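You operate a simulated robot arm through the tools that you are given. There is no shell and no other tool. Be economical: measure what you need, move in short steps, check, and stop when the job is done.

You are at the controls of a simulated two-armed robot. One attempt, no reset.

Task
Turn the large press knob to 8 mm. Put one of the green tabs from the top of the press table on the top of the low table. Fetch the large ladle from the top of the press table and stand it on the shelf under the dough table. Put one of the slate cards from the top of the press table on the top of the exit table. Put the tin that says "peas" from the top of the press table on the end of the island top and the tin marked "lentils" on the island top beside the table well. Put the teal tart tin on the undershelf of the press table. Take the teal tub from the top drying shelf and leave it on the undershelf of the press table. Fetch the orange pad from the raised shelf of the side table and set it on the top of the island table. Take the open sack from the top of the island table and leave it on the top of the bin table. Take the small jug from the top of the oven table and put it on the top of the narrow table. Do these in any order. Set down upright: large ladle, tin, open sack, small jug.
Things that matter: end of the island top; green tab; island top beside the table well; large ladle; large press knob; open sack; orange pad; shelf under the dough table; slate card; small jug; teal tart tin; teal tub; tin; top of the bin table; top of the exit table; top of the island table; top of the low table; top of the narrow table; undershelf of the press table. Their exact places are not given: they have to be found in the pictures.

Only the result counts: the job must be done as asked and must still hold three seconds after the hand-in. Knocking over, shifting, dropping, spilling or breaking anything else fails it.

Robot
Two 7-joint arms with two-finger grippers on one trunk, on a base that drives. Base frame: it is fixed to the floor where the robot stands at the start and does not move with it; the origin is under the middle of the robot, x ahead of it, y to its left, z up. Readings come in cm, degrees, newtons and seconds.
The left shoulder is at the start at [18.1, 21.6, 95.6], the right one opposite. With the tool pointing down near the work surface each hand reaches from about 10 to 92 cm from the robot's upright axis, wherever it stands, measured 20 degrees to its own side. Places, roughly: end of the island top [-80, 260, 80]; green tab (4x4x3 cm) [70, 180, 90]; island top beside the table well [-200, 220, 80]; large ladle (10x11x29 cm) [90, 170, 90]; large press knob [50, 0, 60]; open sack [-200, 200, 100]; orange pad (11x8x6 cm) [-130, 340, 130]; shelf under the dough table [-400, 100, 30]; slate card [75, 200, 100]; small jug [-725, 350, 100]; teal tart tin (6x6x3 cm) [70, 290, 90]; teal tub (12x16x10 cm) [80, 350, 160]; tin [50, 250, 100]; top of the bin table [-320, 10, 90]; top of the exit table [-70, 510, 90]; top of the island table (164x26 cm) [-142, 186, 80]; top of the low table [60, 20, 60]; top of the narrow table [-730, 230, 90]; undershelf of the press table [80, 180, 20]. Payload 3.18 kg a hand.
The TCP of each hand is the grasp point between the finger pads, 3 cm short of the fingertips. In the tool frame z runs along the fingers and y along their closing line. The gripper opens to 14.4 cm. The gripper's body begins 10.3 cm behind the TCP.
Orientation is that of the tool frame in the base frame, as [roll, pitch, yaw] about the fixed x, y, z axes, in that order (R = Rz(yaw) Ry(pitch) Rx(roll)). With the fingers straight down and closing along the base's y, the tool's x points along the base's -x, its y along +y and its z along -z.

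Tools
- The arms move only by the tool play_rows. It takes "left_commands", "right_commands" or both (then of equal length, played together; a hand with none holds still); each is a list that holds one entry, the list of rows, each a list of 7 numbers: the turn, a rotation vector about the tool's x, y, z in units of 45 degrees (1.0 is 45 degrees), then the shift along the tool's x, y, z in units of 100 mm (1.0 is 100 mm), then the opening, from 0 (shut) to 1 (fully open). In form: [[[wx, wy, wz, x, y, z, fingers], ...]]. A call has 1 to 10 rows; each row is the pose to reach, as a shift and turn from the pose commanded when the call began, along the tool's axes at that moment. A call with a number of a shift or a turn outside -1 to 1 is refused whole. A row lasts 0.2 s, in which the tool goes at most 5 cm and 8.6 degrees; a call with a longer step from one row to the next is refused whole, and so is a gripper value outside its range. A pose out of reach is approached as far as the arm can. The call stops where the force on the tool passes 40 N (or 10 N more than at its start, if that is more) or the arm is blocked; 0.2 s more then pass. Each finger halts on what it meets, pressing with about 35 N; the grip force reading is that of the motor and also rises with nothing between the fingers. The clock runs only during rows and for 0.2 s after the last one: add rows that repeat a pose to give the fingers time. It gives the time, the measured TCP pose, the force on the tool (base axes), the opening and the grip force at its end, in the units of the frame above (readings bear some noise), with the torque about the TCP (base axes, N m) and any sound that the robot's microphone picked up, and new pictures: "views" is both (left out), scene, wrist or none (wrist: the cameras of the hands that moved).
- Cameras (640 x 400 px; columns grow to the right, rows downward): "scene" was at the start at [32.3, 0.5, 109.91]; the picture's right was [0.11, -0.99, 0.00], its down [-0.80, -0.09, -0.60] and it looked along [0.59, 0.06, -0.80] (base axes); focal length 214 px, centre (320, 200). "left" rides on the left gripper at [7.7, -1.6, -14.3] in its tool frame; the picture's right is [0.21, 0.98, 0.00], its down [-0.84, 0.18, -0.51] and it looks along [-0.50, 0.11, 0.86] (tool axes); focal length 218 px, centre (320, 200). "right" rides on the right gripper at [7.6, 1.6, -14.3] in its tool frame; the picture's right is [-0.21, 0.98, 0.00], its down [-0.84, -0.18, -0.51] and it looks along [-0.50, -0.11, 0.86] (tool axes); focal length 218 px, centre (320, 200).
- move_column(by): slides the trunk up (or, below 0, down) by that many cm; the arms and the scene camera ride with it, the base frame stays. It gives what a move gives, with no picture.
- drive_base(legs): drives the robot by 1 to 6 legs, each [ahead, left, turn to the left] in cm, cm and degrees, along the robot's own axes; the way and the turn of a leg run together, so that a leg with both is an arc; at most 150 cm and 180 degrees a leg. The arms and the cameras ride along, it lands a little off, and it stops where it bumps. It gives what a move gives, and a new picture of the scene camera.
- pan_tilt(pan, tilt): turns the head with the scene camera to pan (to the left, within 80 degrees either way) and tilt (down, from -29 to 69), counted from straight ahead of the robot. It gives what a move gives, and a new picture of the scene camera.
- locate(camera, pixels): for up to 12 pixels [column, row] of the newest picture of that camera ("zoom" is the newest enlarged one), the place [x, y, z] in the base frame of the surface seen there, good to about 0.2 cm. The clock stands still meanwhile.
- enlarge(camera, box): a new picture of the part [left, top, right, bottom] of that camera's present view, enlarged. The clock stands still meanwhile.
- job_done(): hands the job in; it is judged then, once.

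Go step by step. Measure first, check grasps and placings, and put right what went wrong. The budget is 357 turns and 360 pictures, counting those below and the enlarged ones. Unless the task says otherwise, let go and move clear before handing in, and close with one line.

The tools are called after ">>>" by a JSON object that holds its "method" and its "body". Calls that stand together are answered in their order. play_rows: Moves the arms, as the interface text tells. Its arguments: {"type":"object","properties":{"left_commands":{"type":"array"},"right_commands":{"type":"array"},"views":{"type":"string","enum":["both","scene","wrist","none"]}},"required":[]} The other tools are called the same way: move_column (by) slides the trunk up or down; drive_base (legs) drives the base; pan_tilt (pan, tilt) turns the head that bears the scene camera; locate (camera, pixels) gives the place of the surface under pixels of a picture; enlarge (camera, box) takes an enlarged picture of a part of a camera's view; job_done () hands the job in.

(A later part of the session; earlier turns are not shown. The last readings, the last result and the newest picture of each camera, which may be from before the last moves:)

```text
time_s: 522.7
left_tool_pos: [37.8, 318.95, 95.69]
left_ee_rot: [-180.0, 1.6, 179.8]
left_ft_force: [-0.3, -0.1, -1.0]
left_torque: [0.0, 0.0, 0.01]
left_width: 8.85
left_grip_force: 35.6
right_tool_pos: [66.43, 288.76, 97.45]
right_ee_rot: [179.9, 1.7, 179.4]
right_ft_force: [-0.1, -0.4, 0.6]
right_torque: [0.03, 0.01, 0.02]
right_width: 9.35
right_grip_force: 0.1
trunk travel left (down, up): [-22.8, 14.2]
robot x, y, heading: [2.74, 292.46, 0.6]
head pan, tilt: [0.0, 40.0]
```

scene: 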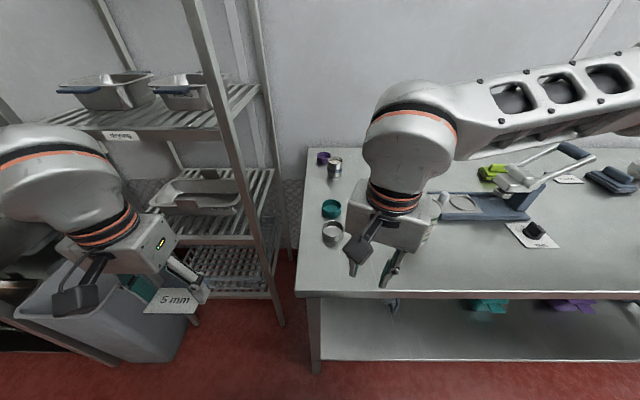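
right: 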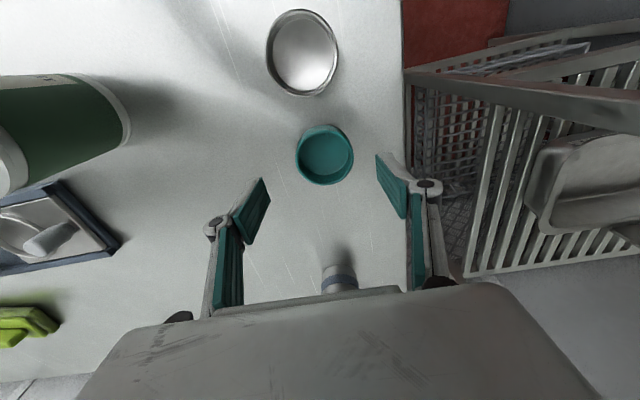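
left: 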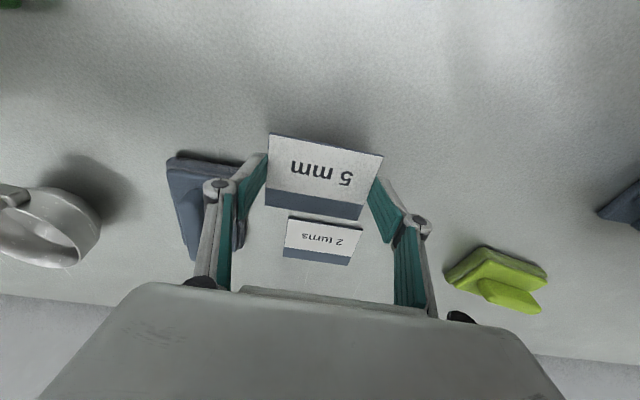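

Tin is centred. Lower 6.3 cm, grip and lift slightly.

>>> {"method": "play_rows", "body": {"right_commands": [[[0, 0, 0, 0, 0.04, 0.3, 0.65], [0, 0, 0, 0, 0.04, 0.55, 0.65], [0, 0, 0, 0, 0.04, 0.64, 0.65], [0, 0, 0, 0, 0.04, 0.64, 0.4], [0, 0, 0, 0, 0.04, 0.64, 0.2], [0, 0, 0, 0, 0.04, 0.64, 0.2], [0, 0, 0, 0, 0.04, 0.58, 0.2], [0, 0, 0, 0, 0.04, 0.45, 0.2], [0, 0, 0, 0, 0.04, 0.2, 0.2]]], "views": "wrist"}}

```text
time_s: 524.7
left_tool_pos: [37.67, 318.99, 95.75]
left_ee_rot: [180.0, 1.6, 179.8]
left_ft_force: [-0.7, 0.2, 0.2]
left_torque: [0.03, -0.01, -0.01]
left_width: 8.88
left_grip_force: 35.1
right_tool_pos: [66.43, 288.97, 95.69]
right_ee_rot: [179.8, 1.6, 179.5]
right_ft_force: [-0.5, -0.1, 0.0]
right_torque: [-0.02, -0.01, 0.0]
right_width: 5.7
right_grip_force: 35.1
trunk travel left (down, up): [-22.8, 14.2]
robot x, y, heading: [2.81, 292.61, 0.5]
head pan, tilt: [0.0, 40.0]
```

right: 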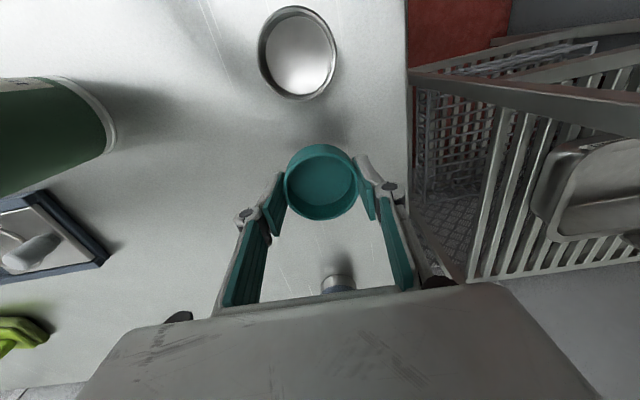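

Held (5.7 cm). Lift, back off and lower for the undershelf.

>>> {"method": "play_rows", "body": {"right_commands": [[[0, 0, 0, 0, 0, -0.3, 0.2], [0, 0, 0, 0.2, 0, -0.5, 0.2], [0, 0, 0, 0.5, 0, -0.5, 0.2], [0, 0, 0, 0.8, 0, -0.5, 0.2], [0, 0, 0, 1, 0, -0.5, 0.2]]], "views": "none"}}

>>> {"method": "drive_base", "body": {"legs": [[-20, -16, 0]]}}

>>> {"method": "move_column", "body": {"by": -22}}

>>> {"method": "play_rows", "body": {"right_commands": [[[0, 0, 0, 0.2, 0, 0.2, 0.2], [0, 0, 0, 0.5, 0, 0.4, 0.2], [0, 0, 0, 0.8, 0, 0.7, 0.2], [0, 0, 0, 0.8, 0, 1, 0.2]]], "views": "none"}}

```text
time_s: 525.9
left_tool_pos: [37.83, 318.9, 95.67]
left_ee_rot: [179.9, 1.5, 179.8]
left_ft_force: [0.3, -0.7, -0.8]
left_torque: [0.01, 0.02, 0.04]
left_width: 8.85
left_grip_force: 35.3
right_tool_pos: [56.41, 289.17, 100.27]
right_ee_rot: [179.9, 1.7, 179.5]
right_ft_force: [-0.1, -0.2, -0.2]
right_torque: [0.0, -0.03, 0.01]
right_width: 5.73
right_grip_force: 35.2
trunk travel left (down, up): [-22.8, 14.2]
robot x, y, heading: [2.78, 292.24, 0.2]
head pan, tilt: [0.0, 40.0]
```

```text
time_s: 527.9
left_tool_pos: [17.98, 302.74, 95.69]
left_ee_rot: [-179.9, 1.5, 179.4]
left_ft_force: [0.2, 0.7, -1.1]
left_torque: [0.03, 0.02, -0.01]
left_width: 8.89
left_grip_force: 35.0
right_tool_pos: [36.42, 272.8, 100.28]
right_ee_rot: [179.9, 1.6, 179.3]
right_ft_force: [0.1, -0.3, -0.3]
right_torque: [0.0, -0.02, 0.02]
right_width: 5.75
right_grip_force: 35.2
trunk travel left (down, up): [-22.8, 14.2]
robot x, y, heading: [-16.8, 276.17, -0.1]
head pan, tilt: [0.0, 40.0]
```

scene: 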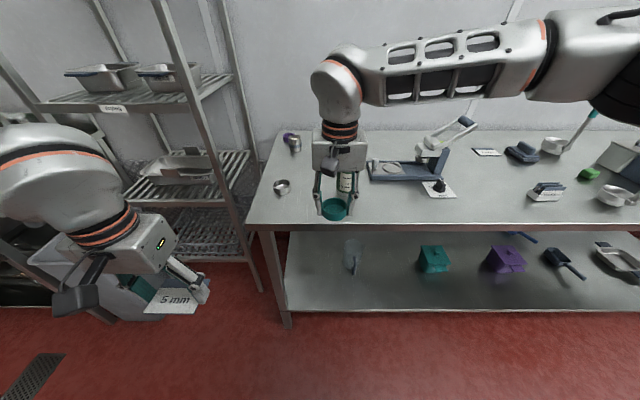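

```text
time_s: 530.2
left_tool_pos: [11.07, 302.67, 58.94]
left_ee_rot: [-179.7, -40.7, 179.3]
left_ft_force: [1.1, 0.4, 1.3]
left_torque: [-0.02, -0.05, 0.04]
left_width: 8.54
left_grip_force: 35.2
right_tool_pos: [36.54, 272.87, 78.31]
right_ee_rot: [179.9, 1.7, 179.2]
right_ft_force: [-0.6, 0.3, -0.1]
right_torque: [0.0, 0.0, -0.02]
right_width: 5.74
right_grip_force: 35.0
trunk travel left (down, up): [-0.8, 36.2]
robot x, y, heading: [-16.68, 276.39, 0.2]
head pan, tilt: [0.0, 40.0]
```

```text
time_s: 531.2
left_tool_pos: [11.01, 302.85, 58.82]
left_ee_rot: [-179.5, -40.8, 179.4]
left_ft_force: [1.2, 0.0, 0.2]
left_torque: [-0.02, -0.04, 0.02]
left_width: 8.54
left_grip_force: 35.2
right_tool_pos: [28.78, 272.89, 68.05]
right_ee_rot: [180.0, 1.7, 179.1]
right_ft_force: [0.5, 0.7, 0.8]
right_torque: [0.01, 0.02, -0.03]
right_width: 5.74
right_grip_force: 35.0
trunk travel left (down, up): [-0.8, 36.2]
robot x, y, heading: [-16.75, 276.15, 0.3]
head pan, tilt: [0.0, 40.0]
```

The left hand swung to an odd tilt (pitch −41) when the trunk went down. Check its card.

>>> {"method": "play_rows", "body": {"left_commands": [[[0, 0, 0, 0, 0, 0, 0.5]]], "views": "both"}}

```text
time_s: 531.6
left_tool_pos: [11.07, 302.73, 58.96]
left_ee_rot: [-179.6, -40.8, 179.4]
left_ft_force: [-0.2, 0.8, 0.6]
left_torque: [-0.02, -0.02, 0.0]
left_width: 8.48
left_grip_force: 35.2
right_tool_pos: [28.87, 273.02, 68.07]
right_ee_rot: [179.9, 1.7, 179.3]
right_ft_force: [0.1, -0.3, -0.2]
right_torque: [-0.03, 0.0, -0.02]
right_width: 5.73
right_grip_force: 34.8
trunk travel left (down, up): [-0.8, 36.2]
robot x, y, heading: [-17.07, 276.21, -0.3]
head pan, tilt: [0.0, 40.0]
```

scene: 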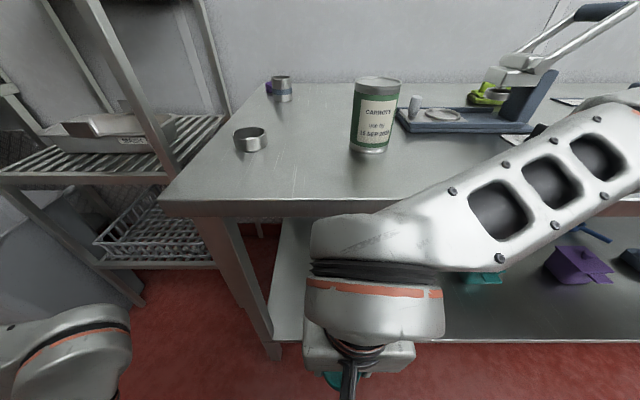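
left: 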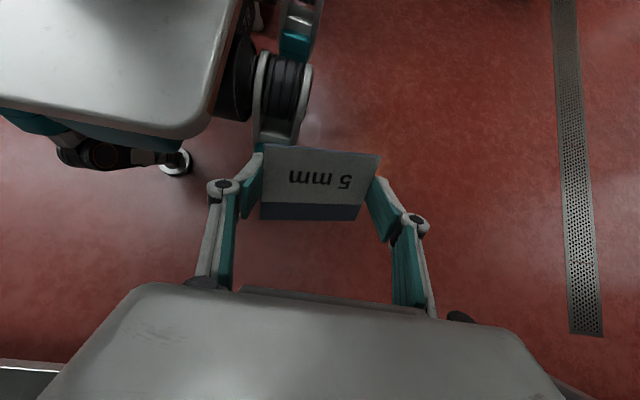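

The card is still held but tilted. Bring the left hand forward/up and level it again, slowly.

>>> {"method": "play_rows", "body": {"left_commands": [[[0, 0, 0, -0.1, 0, -0.3, 0.5], [0, 0, 0, -0.2, 0, -0.6, 0.5], [0, -0.15, 0, -0.25, 0, -0.8, 0.5], [0, -0.3, 0, -0.3, 0, -1, 0.5], [0, -0.45, 0, -0.3, 0, -1, 0.5], [0, -0.6, 0, -0.3, 0, -1, 0.5], [0, -0.75, 0, -0.3, 0, -1, 0.5], [0, -0.9, 0, -0.3, 0, -1, 0.5]]], "views": "wrist"}}

```text
time_s: 533.4
left_tool_pos: [30.33, 301.15, 62.97]
left_ee_rot: [-179.8, -0.5, 179.7]
left_ft_force: [-0.9, 0.1, -0.2]
left_torque: [-0.01, -0.01, -0.01]
left_width: 8.48
left_grip_force: 35.7
left hand out of reach, approached as far as the arm can: row 5, 6, 7, 8
right_tool_pos: [28.89, 272.88, 67.96]
right_ee_rot: [179.8, 1.7, 179.2]
right_ft_force: [-0.1, 0.3, -0.8]
right_torque: [0.05, -0.02, 0.03]
right_width: 5.74
right_grip_force: 35.0
trunk travel left (down, up): [-0.8, 36.2]
robot x, y, heading: [-16.92, 276.4, 0.2]
head pan, tilt: [0.0, 40.0]
```

left: 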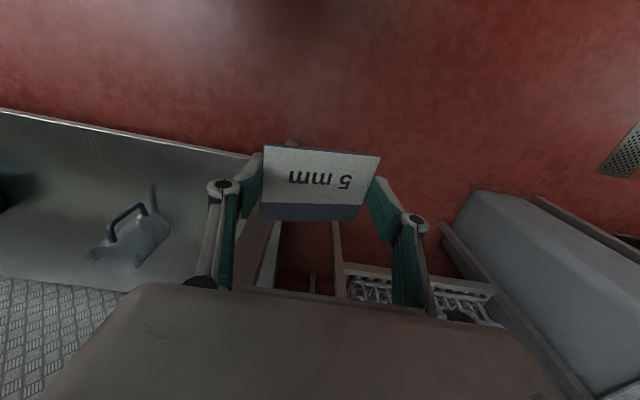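

Card is secure. Continue lowering the right hand with the tart tin.

>>> {"method": "play_rows", "body": {"right_commands": [[[0, 0, 0, 0, 0, 0.35, 0.2], [0, 0, 0, 0, 0, 0.7, 0.2], [0, 0, 0, 0, 0, 1, 0.2]]], "views": "none"}}

>>> {"method": "play_rows", "body": {"right_commands": [[[0, 0, 0, 0, 0, 0.35, 0.2], [0, 0, 0, 0, 0, 0.7, 0.2], [0, 0, 0, 0, 0, 1, 0.2]]], "views": "none"}}

>>> {"method": "play_rows", "body": {"right_commands": [[[0, 0, 0, 0, 0, 0.35, 0.2], [0, 0, 0, 0, 0, 0.7, 0.2], [0, 0, 0, 0, 0, 1, 0.2]]], "views": "wrist"}}

```text
time_s: 534.2
left_tool_pos: [30.32, 301.21, 62.97]
left_ee_rot: [-179.6, -0.6, 179.5]
left_ft_force: [-0.1, 0.2, -0.3]
left_torque: [0.01, 0.04, 0.01]
left_width: 8.48
left_grip_force: 34.8
right_tool_pos: [29.0, 273.11, 57.71]
right_ee_rot: [179.8, 1.7, 179.2]
right_ft_force: [0.3, 1.0, 0.4]
right_torque: [-0.01, 0.02, 0.0]
right_width: 5.74
right_grip_force: 35.1
trunk travel left (down, up): [-0.8, 36.2]
robot x, y, heading: [-16.74, 276.41, -0.0]
head pan, tilt: [0.0, 40.0]
```

```text
time_s: 535.0
left_tool_pos: [29.09, 301.05, 64.58]
left_ee_rot: [-179.5, 1.3, 179.2]
left_ft_force: [-0.6, -0.2, -0.3]
left_torque: [0.01, -0.02, -0.05]
left_width: 8.45
left_grip_force: 35.0
right_tool_pos: [29.16, 272.67, 49.91]
right_ee_rot: [-180.0, 4.5, 178.7]
right_ft_force: [-0.9, 0.2, -0.1]
right_torque: [0.03, 0.01, 0.03]
right_width: 5.7
right_grip_force: 35.0
trunk travel left (down, up): [-0.8, 36.2]
robot x, y, heading: [-17.05, 276.54, -0.7]
head pan, tilt: [0.0, 40.0]
```

```text
time_s: 536.0
left_tool_pos: [29.11, 300.78, 64.46]
left_ee_rot: [-179.5, 1.3, 178.7]
left_ft_force: [-0.3, 0.6, 0.0]
left_torque: [-0.04, 0.06, -0.02]
left_width: 8.46
left_grip_force: 35.1
right_tool_pos: [31.24, 272.74, 40.76]
right_ee_rot: [179.8, 6.0, 178.3]
right_ft_force: [0.5, 1.2, -0.2]
right_torque: [-0.07, 0.04, -0.01]
right_width: 5.73
right_grip_force: 34.9
trunk travel left (down, up): [-0.8, 36.2]
robot x, y, heading: [-16.76, 276.25, -0.8]
head pan, tilt: [0.0, 40.0]
stopped in row 3 (right hand): the arm was blocked; the commanded pose is now the measured one
```

right: 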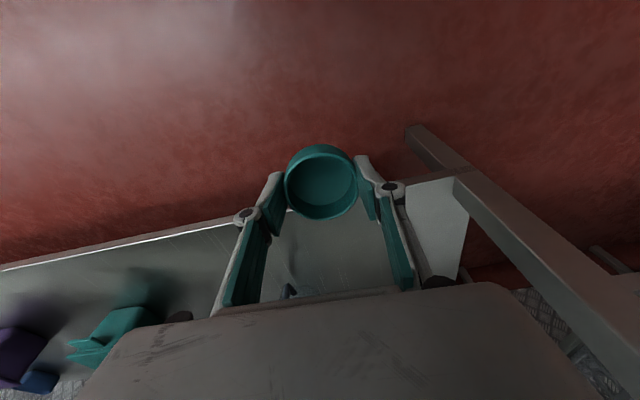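

Blocked at z 41, probably the wrist camera against the robot's own base. Move the hand forward under the tabletop, then down.

>>> {"method": "play_rows", "body": {"right_commands": [[[0, 0, 0, -0.2, 0, -0.03, 0.2], [0, 0, 0, -0.5, 0, 0, 0.2], [0, 0, 0, -0.8, 0, 0.05, 0.2], [0, 0, 0, -1, 0, 0.1, 0.2]]], "views": "scene"}}

```text
time_s: 537.2
left_tool_pos: [28.33, 301.18, 63.58]
left_ee_rot: [-179.5, 0.3, 179.3]
left_ft_force: [-0.1, 1.3, -1.1]
left_torque: [-0.08, 0.01, 0.03]
left_width: 8.46
left_grip_force: 34.5
right_tool_pos: [37.91, 273.99, 38.57]
right_ee_rot: [179.9, 3.2, -179.3]
right_ft_force: [-0.3, 0.1, -0.5]
right_torque: [0.02, 0.03, -0.02]
right_width: 5.71
right_grip_force: 35.2
trunk travel left (down, up): [-0.8, 36.2]
robot x, y, heading: [-18.44, 276.66, -0.3]
head pan, tilt: [0.0, 40.0]
stopped in row 4 (right hand): the arm was blocked; the commanded pose is now the measured one
```

scene: 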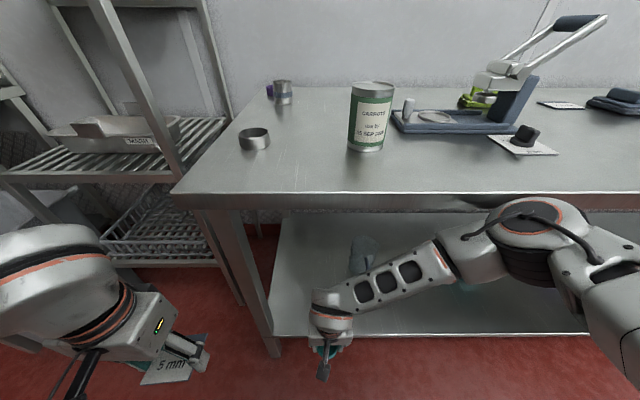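

The right elbow meets the table edge; the left arm (beyond the table's end) will suit this better. Back out, raise up, and first deliver the card.

>>> {"method": "play_rows", "body": {"right_commands": [[[0, 0, 0, 0.3, 0, -0.1, 0.2], [0, 0, 0, 0.6, 0, -0.3, 0.2], [0, 0, 0, 0.8, 0, -0.6, 0.2], [0, 0, 0, 0.8, 0, -1, 0.2]]], "views": "none"}}

>>> {"method": "play_rows", "body": {"left_commands": [[[0, 0, 0, 0, 0, -0.3, 0.5], [0, 0, 0, 0, 0, -0.6, 0.5], [0, 0, 0, 0, 0, -1, 0.5]]], "right_commands": [[[0, 0, 0, 0, 0, -0.4, 0.2], [0, 0, 0, 0, 0, -0.8, 0.2], [0, 0, 0, 0, 0, -1, 0.2]]], "views": "none"}}

>>> {"method": "play_rows", "body": {"left_commands": [[[0, 0, 0, 0, 0, -0.3, 0.5], [0, 0, 0, 0, 0, -0.6, 0.5], [0, 0, 0, 0, 0, -1, 0.5]]], "right_commands": [[[0, 0, 0, 0, 0, -0.4, 0.2], [0, 0, 0, 0, 0, -0.8, 0.2], [0, 0, 0, 0, 0, -1, 0.2]]], "views": "none"}}

>>> {"method": "move_column", "body": {"by": 20}}

```text
time_s: 538.2
left_tool_pos: [28.5, 300.71, 63.34]
left_ee_rot: [-179.8, -0.1, 179.0]
left_ft_force: [-0.3, -0.2, -0.4]
left_torque: [-0.04, -0.03, 0.04]
left_width: 8.43
left_grip_force: 34.7
right_tool_pos: [28.03, 273.23, 46.83]
right_ee_rot: [179.7, 1.5, -179.9]
right_ft_force: [0.3, -0.6, -0.3]
right_torque: [-0.02, -0.04, 0.01]
right_width: 5.72
right_grip_force: 35.2
trunk travel left (down, up): [-0.8, 36.2]
robot x, y, heading: [-18.33, 276.62, -0.5]
head pan, tilt: [0.0, 40.0]
```

```text
time_s: 539.0
left_tool_pos: [29.57, 301.06, 73.24]
left_ee_rot: [-179.8, -0.4, 179.3]
left_ft_force: [0.4, -0.3, -1.0]
left_torque: [-0.02, 0.02, -0.02]
left_width: 8.45
left_grip_force: 34.8
right_tool_pos: [30.21, 273.33, 57.48]
right_ee_rot: [179.7, 2.8, -179.9]
right_ft_force: [0.3, -0.1, -0.5]
right_torque: [0.01, -0.01, 0.0]
right_width: 5.7
right_grip_force: 35.3
trunk travel left (down, up): [-0.8, 36.2]
robot x, y, heading: [-17.8, 276.24, -0.5]
head pan, tilt: [0.0, 40.0]
```

```text
time_s: 539.8
left_tool_pos: [29.26, 301.1, 83.31]
left_ee_rot: [-179.7, -0.5, 179.2]
left_ft_force: [-0.4, -0.1, 0.7]
left_torque: [-0.01, -0.01, 0.0]
left_width: 8.4
left_grip_force: 34.4
right_tool_pos: [29.31, 273.41, 67.43]
right_ee_rot: [179.7, 2.5, -179.8]
right_ft_force: [-0.2, 0.2, -0.5]
right_torque: [0.02, -0.01, 0.02]
right_width: 5.67
right_grip_force: 34.6
trunk travel left (down, up): [-0.8, 36.2]
robot x, y, heading: [-18.24, 276.14, -0.4]
head pan, tilt: [0.0, 40.0]
```

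```text
time_s: 542.0
left_tool_pos: [29.5, 301.01, 103.08]
left_ee_rot: [-179.7, -0.7, 179.2]
left_ft_force: [-0.9, 0.3, -0.5]
left_torque: [0.0, 0.04, -0.02]
left_width: 8.43
left_grip_force: 34.8
right_tool_pos: [29.6, 273.28, 87.31]
right_ee_rot: [179.7, 2.4, -179.7]
right_ft_force: [0.6, -0.5, -1.2]
right_torque: [-0.03, 0.04, 0.0]
right_width: 5.7
right_grip_force: 35.5
trunk travel left (down, up): [-20.8, 16.2]
robot x, y, heading: [-18.31, 276.14, -0.4]
head pan, tilt: [0.0, 40.0]
```

Drive north and turn to face the exit table.

>>> {"method": "drive_base", "body": {"legs": [[0, 55, 0], [-5, 0, 90]]}}

>>> {"method": "pan_tilt", "body": {"pan": 5, "tilt": 25}}

```text
time_s: 551.1
left_tool_pos: [-46.82, 375.12, 103.06]
left_ee_rot: [-179.7, -0.6, -89.8]
left_ft_force: [-0.2, 0.3, -0.4]
left_torque: [0.03, 0.01, 0.0]
left_width: 8.26
left_grip_force: 35.1
right_tool_pos: [-19.16, 375.77, 87.34]
right_ee_rot: [179.7, 2.5, -88.9]
right_ft_force: [-0.5, -0.1, -0.3]
right_torque: [0.03, -0.01, -0.03]
right_width: 5.59
right_grip_force: 34.9
trunk travel left (down, up): [-20.8, 16.2]
robot x, y, heading: [-21.34, 328.52, 90.6]
head pan, tilt: [0.0, 40.0]
```

scene: 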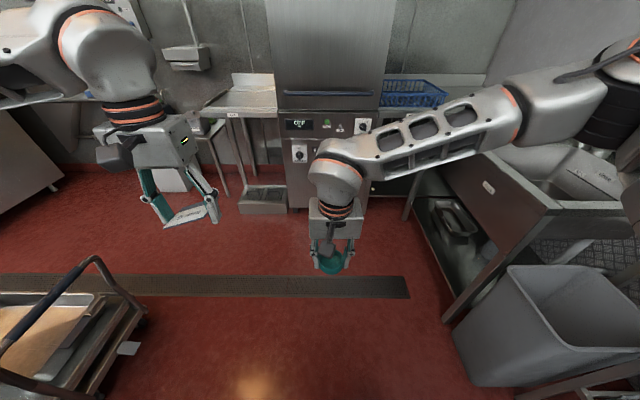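

```text
time_s: 551.9
left_tool_pos: [-46.81, 375.27, 103.09]
left_ee_rot: [-179.7, -0.6, -89.8]
left_ft_force: [0.0, 0.0, -0.8]
left_torque: [0.0, 0.0, 0.01]
left_width: 8.31
left_grip_force: 35.1
right_tool_pos: [-19.08, 375.77, 87.35]
right_ee_rot: [179.7, 2.5, -89.0]
right_ft_force: [-0.1, 0.6, -0.1]
right_torque: [0.03, 0.0, 0.01]
right_width: 5.57
right_grip_force: 34.9
trunk travel left (down, up): [-20.8, 16.2]
robot x, y, heading: [-21.51, 328.06, 90.4]
head pan, tilt: [5.0, 25.0]
```

scene: 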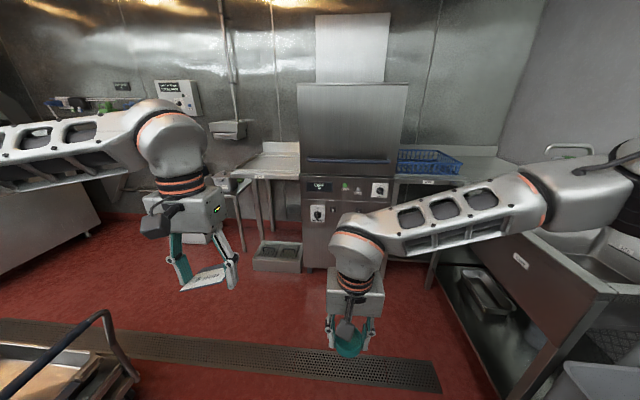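

The exit table is left of the dishwasher at (265,165). Measure it.

>>> {"method": "locate", "body": {"camera": "scene", "pixels": [[265, 175], [240, 172], [290, 175], [265, 155], [290, 145], [235, 178], [280, 265], [255, 180]]}}

>>> {"method": "enlarge", "body": {"camera": "scene", "box": [140, 130, 310, 300]}}

```text
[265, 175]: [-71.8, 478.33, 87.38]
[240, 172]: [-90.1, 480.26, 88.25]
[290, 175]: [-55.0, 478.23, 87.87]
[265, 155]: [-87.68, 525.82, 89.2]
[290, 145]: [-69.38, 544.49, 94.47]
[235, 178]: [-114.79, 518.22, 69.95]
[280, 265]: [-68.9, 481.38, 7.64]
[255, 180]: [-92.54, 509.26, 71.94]
```

```text
2.35 times, centred on (225, 215) of scene
```

zoom: 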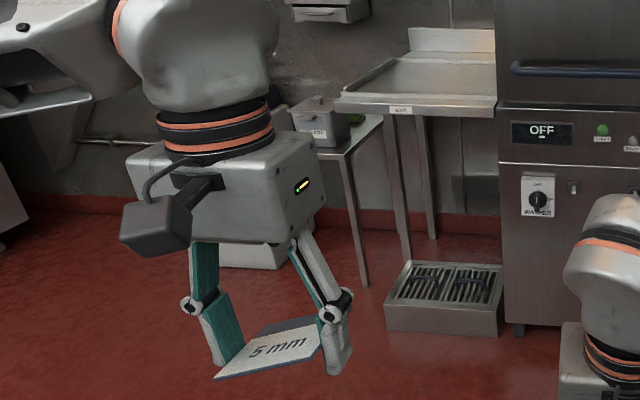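

Exit table spans x −92…−52, y 478…540, z≈88. Drive so the left hand is at its front.

>>> {"method": "drive_base", "body": {"legs": [[0, 28, 0], [104, 0, 0]]}}

>>> {"method": "play_rows", "body": {"left_commands": [[[0, 0, 0, -0.25, 0, 0, 0.5], [0, 0, 0, -0.5, 0, 0, 0.5], [0, 0, 0, -0.75, 0, 0.1, 0.5], [0, 0, 0, -1, 0, 0.3, 0.5], [0, 0, 0, -1, 0, 0.6, 0.5]]], "views": "both"}}

```text
time_s: 559.3
left_tool_pos: [-75.4, 471.49, 103.03]
left_ee_rot: [-179.6, -0.6, -90.2]
left_ft_force: [0.0, 0.5, 0.0]
left_torque: [-0.01, -0.01, -0.01]
left_width: 7.21
left_grip_force: 0.2
right_tool_pos: [-48.1, 471.01, 87.35]
right_ee_rot: [179.5, 1.7, -88.7]
right_ft_force: [-5.0, -0.8, -0.1]
right_torque: [-0.02, -0.53, 0.12]
right_width: 5.61
right_grip_force: 35.2
trunk travel left (down, up): [-20.8, 16.2]
robot x, y, heading: [-50.89, 424.18, 90.4]
head pan, tilt: [5.0, 25.0]
stopped in leg 2: the force on the tool passed its limit at 62 N (the readings are from after the stop); the commanded pose is now the measured one
```

scene: 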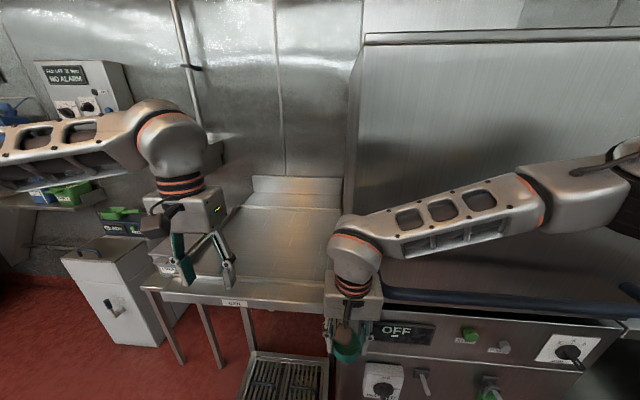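

```text
time_s: 560.5
left_tool_pos: [-75.29, 481.55, 97.0]
left_ee_rot: [-179.7, -0.6, -90.4]
left_ft_force: [-0.1, -0.2, -0.2]
left_torque: [-0.01, 0.01, -0.01]
left_width: 7.19
left_grip_force: 0.1
right_tool_pos: [-48.13, 471.15, 87.28]
right_ee_rot: [179.6, 1.8, -88.7]
right_ft_force: [-8.2, -3.0, -2.8]
right_torque: [0.39, -0.95, 0.05]
right_width: 5.58
right_grip_force: 35.0
trunk travel left (down, up): [-20.8, 16.2]
robot x, y, heading: [-50.2, 424.19, 90.2]
head pan, tilt: [5.0, 25.0]
```

scene: 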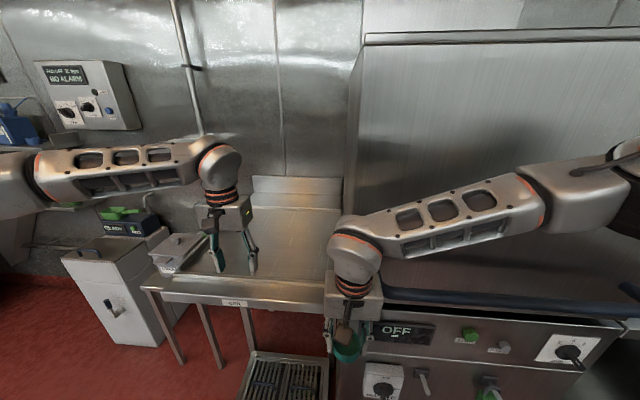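
left: 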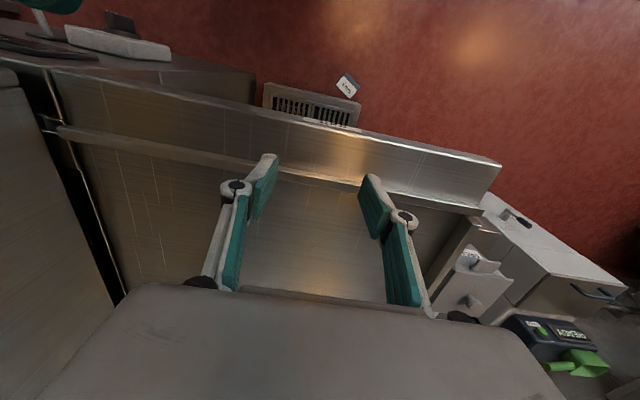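

The card slipped out and fell: it shows at (346,86) in the left view, near the floor drain box. Measure it, and free the right hand from the dishwasher.

>>> {"method": "locate", "body": {"camera": "left", "pixels": [[346, 86], [340, 92], [350, 76], [356, 90], [330, 100], [370, 95], [310, 200], [350, 210]]}}

>>> {"method": "enlarge", "body": {"camera": "left", "box": [290, 50, 410, 140]}}

>>> {"method": "play_rows", "body": {"right_commands": [[[0, 0, 0, 0.15, 0, -0.05, 0.2], [0, 0, 0, 0.4, 0, -0.1, 0.2], [0, 0, 0, 0.7, 0, -0.2, 0.2]]], "views": "none"}}

```text
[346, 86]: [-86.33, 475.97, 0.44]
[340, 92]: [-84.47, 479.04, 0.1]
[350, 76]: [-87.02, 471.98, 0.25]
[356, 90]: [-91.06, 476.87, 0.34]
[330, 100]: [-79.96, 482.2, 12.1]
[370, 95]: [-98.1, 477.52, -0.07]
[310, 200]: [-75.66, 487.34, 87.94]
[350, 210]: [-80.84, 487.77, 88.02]
```

```text
4.44 times, centred on (350, 95) of left
```

zoom: 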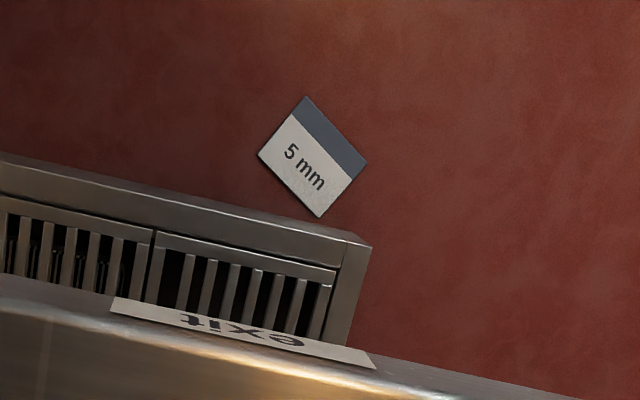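

```text
time_s: 561.3
left_tool_pos: [-75.31, 481.55, 97.01]
left_ee_rot: [-179.7, -0.5, -90.3]
left_ft_force: [-0.2, -0.4, 0.8]
left_torque: [0.02, -0.01, -0.02]
left_width: 7.2
left_grip_force: 0.0
right_tool_pos: [-47.93, 463.89, 89.03]
right_ee_rot: [179.6, 1.9, -88.8]
right_ft_force: [1.0, 0.0, -1.1]
right_torque: [0.04, -0.03, 0.01]
right_width: 5.58
right_grip_force: 35.3
trunk travel left (down, up): [-20.8, 16.2]
robot x, y, heading: [-50.23, 424.26, 90.3]
head pan, tilt: [5.0, 25.0]
```

The card lies flat on the floor at (−87,475.5). Before retrieving it, I'll park the tart tin safely on the exit table with the right hand; retract the left first.

>>> {"method": "play_rows", "body": {"left_commands": [[[0, 0, 0, 0.3, 0.2, -0.1, 0.5], [0, 0, 0, 0.6, 0.5, -0.1, 0.6], [0, 0, 0, 0.9, 0.8, -0.1, 0.72]]], "right_commands": [[[0, 0, 0, 0, 0.2, -0.2, 0.2], [0, 0, 0, 0, 0.5, -0.5, 0.2], [0, 0, 0, 0, 0.9, -0.9, 0.2]]], "views": "none"}}

>>> {"method": "play_rows", "body": {"right_commands": [[[0, 0, 0, -0.35, 0.1, 0, 0.2], [0, 0, 0, -0.7, 0.3, 0, 0.2], [0, 0, 0, -1, 0.5, 0, 0.2]]], "views": "none"}}

>>> {"method": "play_rows", "body": {"right_commands": [[[0, 0, 0, -0.35, 0, 0, 0.2], [0, 0, 0, -0.7, 0, 0.1, 0.2], [0, 0, 0, -1, 0, 0.2, 0.2], [0, 0, 0, -1, 0, 0.4, 0.2]]], "views": "both"}}

```text
refused: row 3 steps farther than a row can; nothing moved
```

```text
time_s: 562.1
left_tool_pos: [-75.39, 481.74, 96.88]
left_ee_rot: [-179.7, -0.5, -90.4]
left_ft_force: [0.0, -0.2, 0.7]
left_torque: [0.0, -0.03, -0.01]
left_width: 7.21
left_grip_force: 0.1
right_tool_pos: [-53.08, 473.98, 89.34]
right_ee_rot: [179.7, 1.7, -88.8]
right_ft_force: [-0.8, -0.6, -0.2]
right_torque: [-0.02, -0.01, 0.03]
right_width: 5.61
right_grip_force: 35.6
trunk travel left (down, up): [-20.8, 16.2]
robot x, y, heading: [-50.41, 424.25, 90.0]
head pan, tilt: [5.0, 25.0]
```

```text
time_s: 562.6
left_tool_pos: [-75.27, 481.44, 97.1]
left_ee_rot: [-179.7, -0.5, -90.3]
left_ft_force: [-0.1, 1.1, -0.4]
left_torque: [-0.06, 0.03, -0.02]
left_width: 7.2
left_grip_force: 0.1
right_tool_pos: [-53.13, 475.92, 89.5]
right_ee_rot: [-180.0, -0.1, -89.3]
right_ft_force: [1.8, -23.2, 10.6]
right_torque: [4.19, -0.19, -1.18]
right_width: 5.65
right_grip_force: 35.3
trunk travel left (down, up): [-20.8, 16.2]
robot x, y, heading: [-50.7, 424.12, 89.9]
head pan, tilt: [5.0, 25.0]
stopped in row 2 (right hand): the force on the tool passed its limit at 96 N (the readings are from after the stop); the commanded pose is now the measured one
```

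scene: 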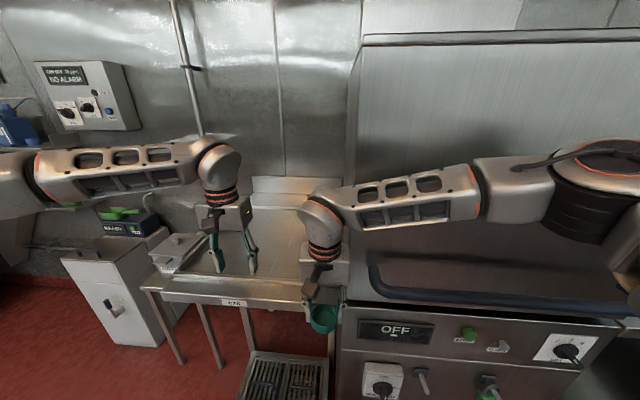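
right: 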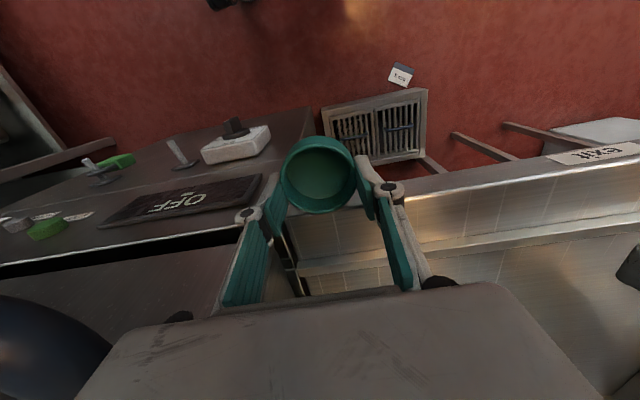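

The first call was refused, so the right hand bumped the machine. Back it off a little, then go up and left.

>>> {"method": "play_rows", "body": {"left_commands": [[[0, 0, 0, 0.3, 0.2, -0.1, 0.5], [0, 0, 0, 0.5, 0.5, -0.1, 0.6], [0, 0, 0, 0.7, 0.8, -0.1, 0.72], [0, 0, 0, 0.9, 0.9, -0.1, 0.72]]], "right_commands": [[[0, 0, 0, 0.3, 0, 0, 0.2], [0, 0, 0, 0.5, 0.1, -0.3, 0.2], [0, 0, 0, 0.5, 0.3, -0.6, 0.2], [0, 0, 0, 0.5, 0.6, -0.8, 0.2]]], "views": "none"}}

```text
time_s: 563.6
left_tool_pos: [-84.4, 472.52, 98.19]
left_ee_rot: [-179.8, -0.8, -90.2]
left_ft_force: [-0.7, -0.6, -0.6]
left_torque: [0.04, -0.02, 0.02]
left_width: 10.35
left_grip_force: 0.0
right_tool_pos: [-59.22, 470.92, 97.11]
right_ee_rot: [-179.8, 0.0, -89.3]
right_ft_force: [-0.5, -0.2, -0.6]
right_torque: [-0.03, -0.03, 0.01]
right_width: 5.6
right_grip_force: 34.9
trunk travel left (down, up): [-20.8, 16.2]
robot x, y, heading: [-50.24, 423.92, 90.4]
head pan, tilt: [5.0, 25.0]
```

>>> {"method": "play_rows", "body": {"right_commands": [[[0, 0, 0, -0.1, 0.3, 0, 0.2], [0, 0, 0, -0.4, 0.6, 0, 0.2], [0, 0, 0, -0.7, 0.68, 0, 0.2], [0, 0, 0, -1, 0.68, 0, 0.2]]], "views": "none"}}

>>> {"method": "play_rows", "body": {"right_commands": [[[0, 0, 0, -0.4, 0, 0, 0.2], [0, 0, 0, -0.8, 0, 0.1, 0.2], [0, 0, 0, -1, 0, 0.4, 0.2]]], "views": "wrist"}}

```text
time_s: 564.5
left_tool_pos: [-84.99, 470.76, 98.91]
left_ee_rot: [-179.5, 0.6, -90.1]
left_ft_force: [0.6, -0.7, 0.0]
left_torque: [0.02, -0.01, -0.01]
left_width: 10.39
left_grip_force: 0.0
right_tool_pos: [-64.74, 480.45, 104.46]
right_ee_rot: [170.0, -1.7, -92.8]
right_ft_force: [-0.3, -0.6, -0.3]
right_torque: [-0.01, -0.02, 0.05]
right_width: 5.62
right_grip_force: 34.8
trunk travel left (down, up): [-20.8, 16.2]
robot x, y, heading: [-50.7, 423.72, 90.4]
head pan, tilt: [5.0, 25.0]
stopped in row 4 (right hand): the arm was blocked; the commanded pose is now the measured one
```

```text
time_s: 565.1
left_tool_pos: [-86.69, 467.46, 99.53]
left_ee_rot: [-179.0, 1.5, -89.2]
left_ft_force: [-0.8, -0.7, -0.4]
left_torque: [0.1, -0.04, -0.01]
left_width: 10.37
left_grip_force: 0.0
right_tool_pos: [-68.58, 479.33, 109.15]
right_ee_rot: [157.6, -7.9, -84.3]
right_ft_force: [0.0, 0.5, 0.3]
right_torque: [-0.07, -0.03, 0.03]
right_width: 5.62
right_grip_force: 34.8
right hand out of reach, approached as far as the arm can: row 2
trunk travel left (down, up): [-20.8, 16.2]
robot x, y, heading: [-50.92, 422.72, 90.9]
head pan, tilt: [5.0, 25.0]
stopped in row 2 (right hand): the arm was blocked; the commanded pose is now the measured one
```

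right: 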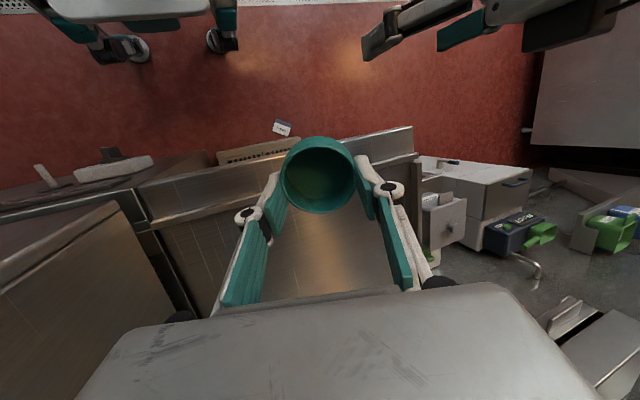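

The right forearm meets the dishwasher hood. Withdraw and straighten the right hand; keep the tin there.

>>> {"method": "play_rows", "body": {"right_commands": [[[0, 0, 0, 0.3, 0, 0, 0.2], [0.1, -0.03, 0, 0.6, -0.1, 0, 0.2], [0.25, -0.08, 0, 0.9, -0.2, 0, 0.2], [0.4, -0.13, 0, 1, -0.3, 0.0, 0.2], [0.5, -0.175, 0, 1, -0.3, 0.0, 0.2]]], "views": "none"}}

```text
time_s: 566.3
left_tool_pos: [-85.12, 471.62, 98.06]
left_ee_rot: [-179.7, -0.6, -89.6]
left_ft_force: [-0.2, -0.2, -0.2]
left_torque: [-0.05, 0.02, -0.03]
left_width: 10.35
left_grip_force: 0.1
right_tool_pos: [-62.33, 475.12, 107.65]
right_ee_rot: [179.9, -2.0, -88.6]
right_ft_force: [0.4, 0.3, -0.2]
right_torque: [0.01, 0.06, 0.03]
right_width: 5.6
right_grip_force: 34.7
trunk travel left (down, up): [-20.8, 16.2]
robot x, y, heading: [-50.48, 423.25, 90.7]
head pan, tilt: [5.0, 25.0]
```

Position the robot so the left arm can reach the card on the floor: shift left 19, back 4; then lower the trunk.

>>> {"method": "drive_base", "body": {"legs": [[-6, 0, 0], [0, 19, 0]]}}

>>> {"method": "move_column", "body": {"by": -20}}

```text
time_s: 569.2
left_tool_pos: [-104.1, 465.41, 98.08]
left_ee_rot: [-179.7, -0.6, -89.7]
left_ft_force: [-0.1, 0.3, 0.5]
left_torque: [0.02, 0.01, 0.0]
left_width: 10.35
left_grip_force: 0.1
right_tool_pos: [-81.58, 468.68, 107.75]
right_ee_rot: [179.8, -1.8, -88.6]
right_ft_force: [0.3, -0.4, -0.2]
right_torque: [-0.02, -0.03, 0.02]
right_width: 5.56
right_grip_force: 34.2
trunk travel left (down, up): [-20.8, 16.2]
robot x, y, heading: [-69.36, 417.32, 90.7]
head pan, tilt: [5.0, 25.0]
```

scene: 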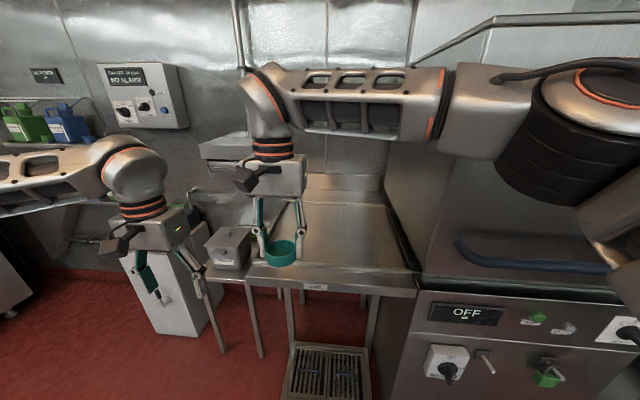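

```text
time_s: 571.3
left_tool_pos: [-104.08, 465.38, 78.24]
left_ee_rot: [-179.7, -0.5, -89.7]
left_ft_force: [0.5, -0.2, 0.2]
left_torque: [0.03, 0.04, 0.0]
left_width: 10.35
left_grip_force: 0.1
right_tool_pos: [-81.4, 468.69, 87.89]
right_ee_rot: [179.8, -1.7, -88.6]
right_ft_force: [-0.5, 0.1, 0.4]
right_torque: [0.04, 0.05, 0.02]
right_width: 5.58
right_grip_force: 35.1
trunk travel left (down, up): [-0.8, 36.2]
robot x, y, heading: [-69.29, 417.01, 90.8]
head pan, tilt: [5.0, 25.0]
```

Move the right hand back and right, while lowering the left.

>>> {"method": "play_rows", "body": {"left_commands": [[[0, 0, 0, 0, 0, 0.3, 0.72], [0, 0, 0, 0, 0, 0.6, 0.72], [0, 0, 0, 0, 0, 0.9, 0.72], [0, 0, 0, 0, 0, 1, 0.72]]], "right_commands": [[[0, 0, 0, 0.25, -0.25, 0, 0.2], [0, 0, 0, 0.5, -0.5, 0, 0.2], [0, 0, 0, 0.75, -0.75, 0, 0.2], [0, 0, 0, 0.9, -1, 0, 0.2]]], "views": "none"}}

>>> {"method": "play_rows", "body": {"left_commands": [[[0, 0, 0, 0, -0.2, 0.3, 0.72], [0, 0, 0, 0, -0.4, 0.6, 0.72], [0, 0, 0, 0, -0.6, 0.9, 0.72], [0, 0, 0, 0, -0.8, 1, 0.72]]], "views": "none"}}

>>> {"method": "play_rows", "body": {"left_commands": [[[0, 0, 0, 0, -0.2, 0.3, 0.72], [0, 0, 0, 0, -0.4, 0.6, 0.72], [0, 0, 0, 0, -0.6, 0.9, 0.72], [0, 0, 0, 0, -0.7, 1, 0.72]]], "views": "wrist"}}

```text
time_s: 572.3
left_tool_pos: [-104.18, 465.34, 67.96]
left_ee_rot: [-179.6, -0.7, -89.7]
left_ft_force: [-0.1, -0.1, -0.9]
left_torque: [0.0, 0.0, -0.01]
left_width: 10.37
left_grip_force: 0.0
right_tool_pos: [-71.14, 460.65, 87.65]
right_ee_rot: [179.8, -2.3, -89.7]
right_ft_force: [-10.5, 32.0, -19.6]
right_torque: [-3.9, -1.8, -0.95]
right_width: 5.58
right_grip_force: 34.9
trunk travel left (down, up): [-0.8, 36.2]
robot x, y, heading: [-69.89, 417.46, 90.6]
head pan, tilt: [5.0, 25.0]
```

```text
time_s: 573.3
left_tool_pos: [-95.88, 465.16, 58.17]
left_ee_rot: [-179.8, -0.5, -89.8]
left_ft_force: [0.6, -0.5, -0.5]
left_torque: [0.01, -0.02, 0.02]
left_width: 10.35
left_grip_force: 0.1
right_tool_pos: [-71.09, 460.59, 87.81]
right_ee_rot: [180.0, -2.2, -89.6]
right_ft_force: [-13.2, 36.4, -22.8]
right_torque: [-4.52, -2.22, -1.15]
right_width: 5.58
right_grip_force: 35.0
trunk travel left (down, up): [-0.8, 36.2]
robot x, y, heading: [-69.41, 417.47, 90.8]
head pan, tilt: [5.0, 25.0]
```

```text
time_s: 574.3
left_tool_pos: [-89.21, 465.0, 48.24]
left_ee_rot: [-179.7, -0.6, -89.7]
left_ft_force: [1.2, 0.3, -0.1]
left_torque: [0.0, 0.04, -0.01]
left_width: 10.36
left_grip_force: 0.2
right_tool_pos: [-71.21, 460.38, 87.7]
right_ee_rot: [179.9, -2.3, -89.5]
right_ft_force: [-10.7, 34.5, -21.9]
right_torque: [-4.17, -1.96, -0.96]
right_width: 5.59
right_grip_force: 35.2
trunk travel left (down, up): [-0.8, 36.2]
robot x, y, heading: [-69.36, 417.07, 90.5]
head pan, tilt: [5.0, 25.0]
```

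left: 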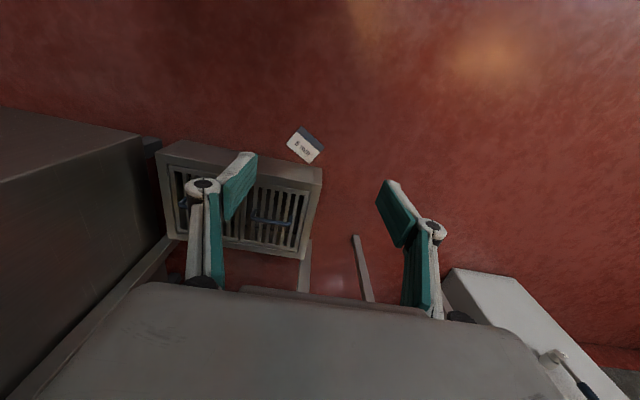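

Relieve the right hand's contact (move it forward 3 cm) and measure the card.

>>> {"method": "locate", "body": {"camera": "left", "pixels": [[302, 127], [323, 147], [309, 162], [288, 144], [305, 145], [321, 172]]}}

>>> {"method": "play_rows", "body": {"right_commands": [[[0, 0, 0, -0.2, 0, -0.1, 0.2], [0, 0, 0, -0.4, 0, -0.2, 0.2]]], "views": "none"}}

```text
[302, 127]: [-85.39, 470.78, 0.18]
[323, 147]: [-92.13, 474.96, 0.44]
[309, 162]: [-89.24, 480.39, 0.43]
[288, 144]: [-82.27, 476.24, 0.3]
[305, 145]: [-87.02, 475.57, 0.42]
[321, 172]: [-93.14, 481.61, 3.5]
```

```text
time_s: 574.7
left_tool_pos: [-89.14, 465.03, 48.34]
left_ee_rot: [-179.7, -0.6, -89.7]
left_ft_force: [0.7, 0.8, -0.1]
left_torque: [0.01, -0.02, 0.01]
left_width: 10.39
left_grip_force: 0.1
right_tool_pos: [-71.17, 460.92, 87.85]
right_ee_rot: [-179.3, -1.5, -87.9]
right_ft_force: [-0.5, -0.7, 0.1]
right_torque: [-0.01, -0.04, 0.05]
right_width: 5.6
right_grip_force: 34.5
trunk travel left (down, up): [-0.8, 36.2]
robot x, y, heading: [-69.53, 417.07, 90.3]
head pan, tilt: [5.0, 25.0]
stopped in row 1 (right hand): the force on the tool passed its limit at 68 N (the readings are from after the stop); the commanded pose is now the measured one
```

>>> {"method": "pan_tilt", "body": {"pan": 8, "tilt": 60}}

```text
time_s: 575.7
left_tool_pos: [-89.08, 464.95, 48.27]
left_ee_rot: [-179.7, -0.5, -89.7]
left_ft_force: [-0.1, 0.3, 0.5]
left_torque: [0.03, -0.02, -0.01]
left_width: 10.35
left_grip_force: 0.1
right_tool_pos: [-70.94, 461.07, 87.42]
right_ee_rot: [-178.8, -1.9, -88.3]
right_ft_force: [0.3, 1.1, -0.4]
right_torque: [-0.01, 0.02, -0.01]
right_width: 5.58
right_grip_force: 34.6
trunk travel left (down, up): [-0.8, 36.2]
robot x, y, heading: [-69.5, 417.12, 90.5]
head pan, tilt: [8.0, 60.0]
```

scene: 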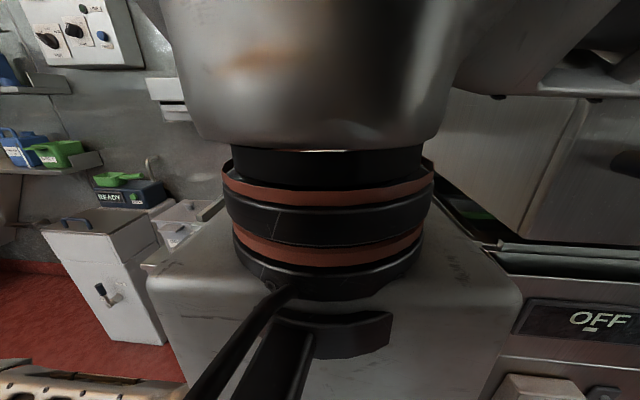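

The right wrist was pressing on the head. Move it down and to the right.

>>> {"method": "play_rows", "body": {"right_commands": [[[0, 0, 0, 0, -0.2, 0.2, 0.2], [0, 0, 0, 0, -0.5, 0.4, 0.2], [0, 0, 0, 0, -0.8, 0.6, 0.2], [0, 0, 0, 0, -1, 0.8, 0.2]]], "views": "none"}}

>>> {"method": "drive_base", "body": {"legs": [[5, 0, 0]]}}

```text
time_s: 576.7
left_tool_pos: [-89.2, 465.01, 48.72]
left_ee_rot: [-179.5, -0.1, -89.6]
left_ft_force: [-0.4, 0.0, 0.6]
left_torque: [0.01, -0.03, -0.01]
left_width: 10.39
left_grip_force: 0.1
right_tool_pos: [-61.5, 460.73, 80.41]
right_ee_rot: [-178.8, -1.0, -87.8]
right_ft_force: [0.3, -0.4, -0.3]
right_torque: [0.02, -0.01, 0.0]
right_width: 5.59
right_grip_force: 35.0
trunk travel left (down, up): [-0.8, 36.2]
robot x, y, heading: [-69.43, 417.05, 90.7]
head pan, tilt: [8.0, 60.0]
```

```text
time_s: 577.6
left_tool_pos: [-88.98, 469.57, 49.53]
left_ee_rot: [-179.3, 0.9, -90.0]
left_ft_force: [0.6, 0.2, 0.2]
left_torque: [-0.01, 0.03, 0.02]
left_width: 10.36
left_grip_force: 0.0
right_tool_pos: [-60.94, 464.73, 81.4]
right_ee_rot: [-178.5, 0.4, -88.9]
right_ft_force: [-0.2, 0.2, -1.0]
right_torque: [-0.03, 0.02, -0.05]
right_width: 5.59
right_grip_force: 35.6
trunk travel left (down, up): [-0.8, 36.2]
robot x, y, heading: [-69.54, 421.92, 90.2]
head pan, tilt: [8.0, 60.0]
```

scene: 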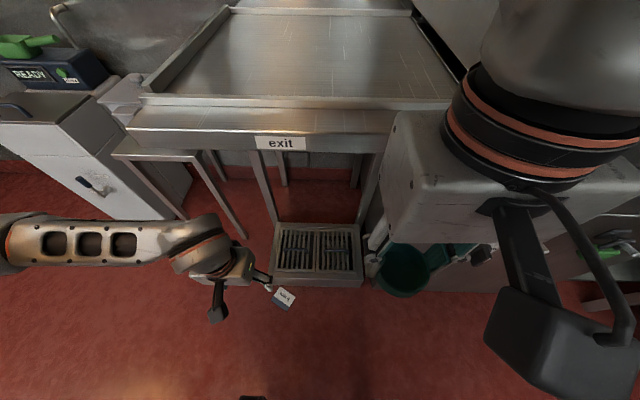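

Rotate the left hand to the card's angle and continue down.

>>> {"method": "play_rows", "body": {"left_commands": [[[0, 0, 0.18, -0.15, -0.05, 0.2, 0.72], [0, 0, 0.36, -0.3, -0.1, 0.45, 0.72], [0, 0, 0.54, -0.45, -0.15, 0.7, 0.72], [0, 0, 0.71, -0.6, -0.17, 1, 0.72]]], "views": "none"}}

>>> {"method": "play_rows", "body": {"left_commands": [[[0, 0, 0, 0, 0, 0.35, 0.72], [0, 0, 0, 0, 0, 0.7, 0.72], [0, 0, 0, 0, 0, 1, 0.72]]], "views": "none"}}

>>> {"method": "play_rows", "body": {"left_commands": [[[0, 0, 0, 0, 0, 0.35, 0.72], [0, 0, 0, 0, 0, 0.7, 0.72], [0, 0, 0, 0, 0, 1, 0.72]]], "views": "wrist"}}

```text
time_s: 578.6
left_tool_pos: [-87.02, 475.53, 39.19]
left_ee_rot: [-179.7, 0.8, -122.1]
left_ft_force: [0.4, 0.3, -0.3]
left_torque: [-0.03, 0.01, 0.03]
left_width: 10.36
left_grip_force: 0.2
right_tool_pos: [-60.81, 465.17, 81.02]
right_ee_rot: [-178.0, 0.4, -89.2]
right_ft_force: [1.0, 0.2, 0.2]
right_torque: [0.0, -0.02, 0.0]
right_width: 5.6
right_grip_force: 34.5
trunk travel left (down, up): [-0.8, 36.2]
robot x, y, heading: [-69.53, 422.39, 90.2]
head pan, tilt: [8.0, 60.0]
```

```text
time_s: 579.4
left_tool_pos: [-86.97, 475.6, 29.14]
left_ee_rot: [-179.8, 0.8, -122.0]
left_ft_force: [-0.3, -0.1, 0.7]
left_torque: [0.01, 0.08, 0.01]
left_width: 10.34
left_grip_force: 0.1
right_tool_pos: [-60.87, 465.11, 81.02]
right_ee_rot: [-178.0, 0.4, -89.3]
right_ft_force: [0.2, 1.3, 0.2]
right_torque: [-0.01, 0.0, 0.02]
right_width: 5.57
right_grip_force: 34.9
trunk travel left (down, up): [-0.8, 36.2]
robot x, y, heading: [-69.64, 422.42, 90.1]
head pan, tilt: [8.0, 60.0]
```

```text
time_s: 580.2
left_tool_pos: [-86.83, 475.72, 19.29]
left_ee_rot: [-179.6, 0.7, -121.9]
left_ft_force: [-0.5, 0.8, -0.5]
left_torque: [-0.03, -0.02, 0.0]
left_width: 10.38
left_grip_force: 0.1
right_tool_pos: [-60.76, 465.22, 80.96]
right_ee_rot: [-177.9, 0.3, -89.3]
right_ft_force: [0.1, -0.2, -1.1]
right_torque: [-0.01, -0.01, -0.02]
right_width: 5.59
right_grip_force: 35.0
trunk travel left (down, up): [-0.8, 36.2]
robot x, y, heading: [-69.33, 422.17, 89.8]
head pan, tilt: [8.0, 60.0]
```

left: 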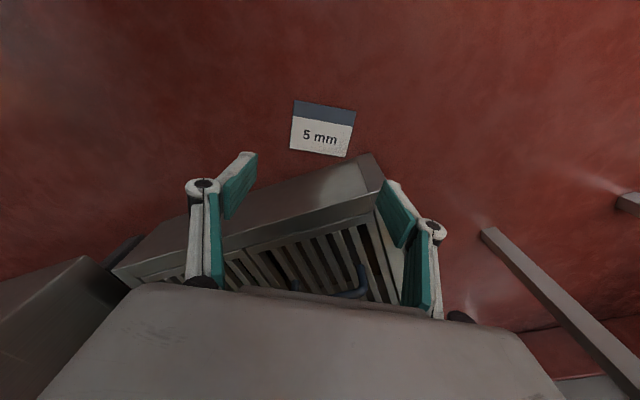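

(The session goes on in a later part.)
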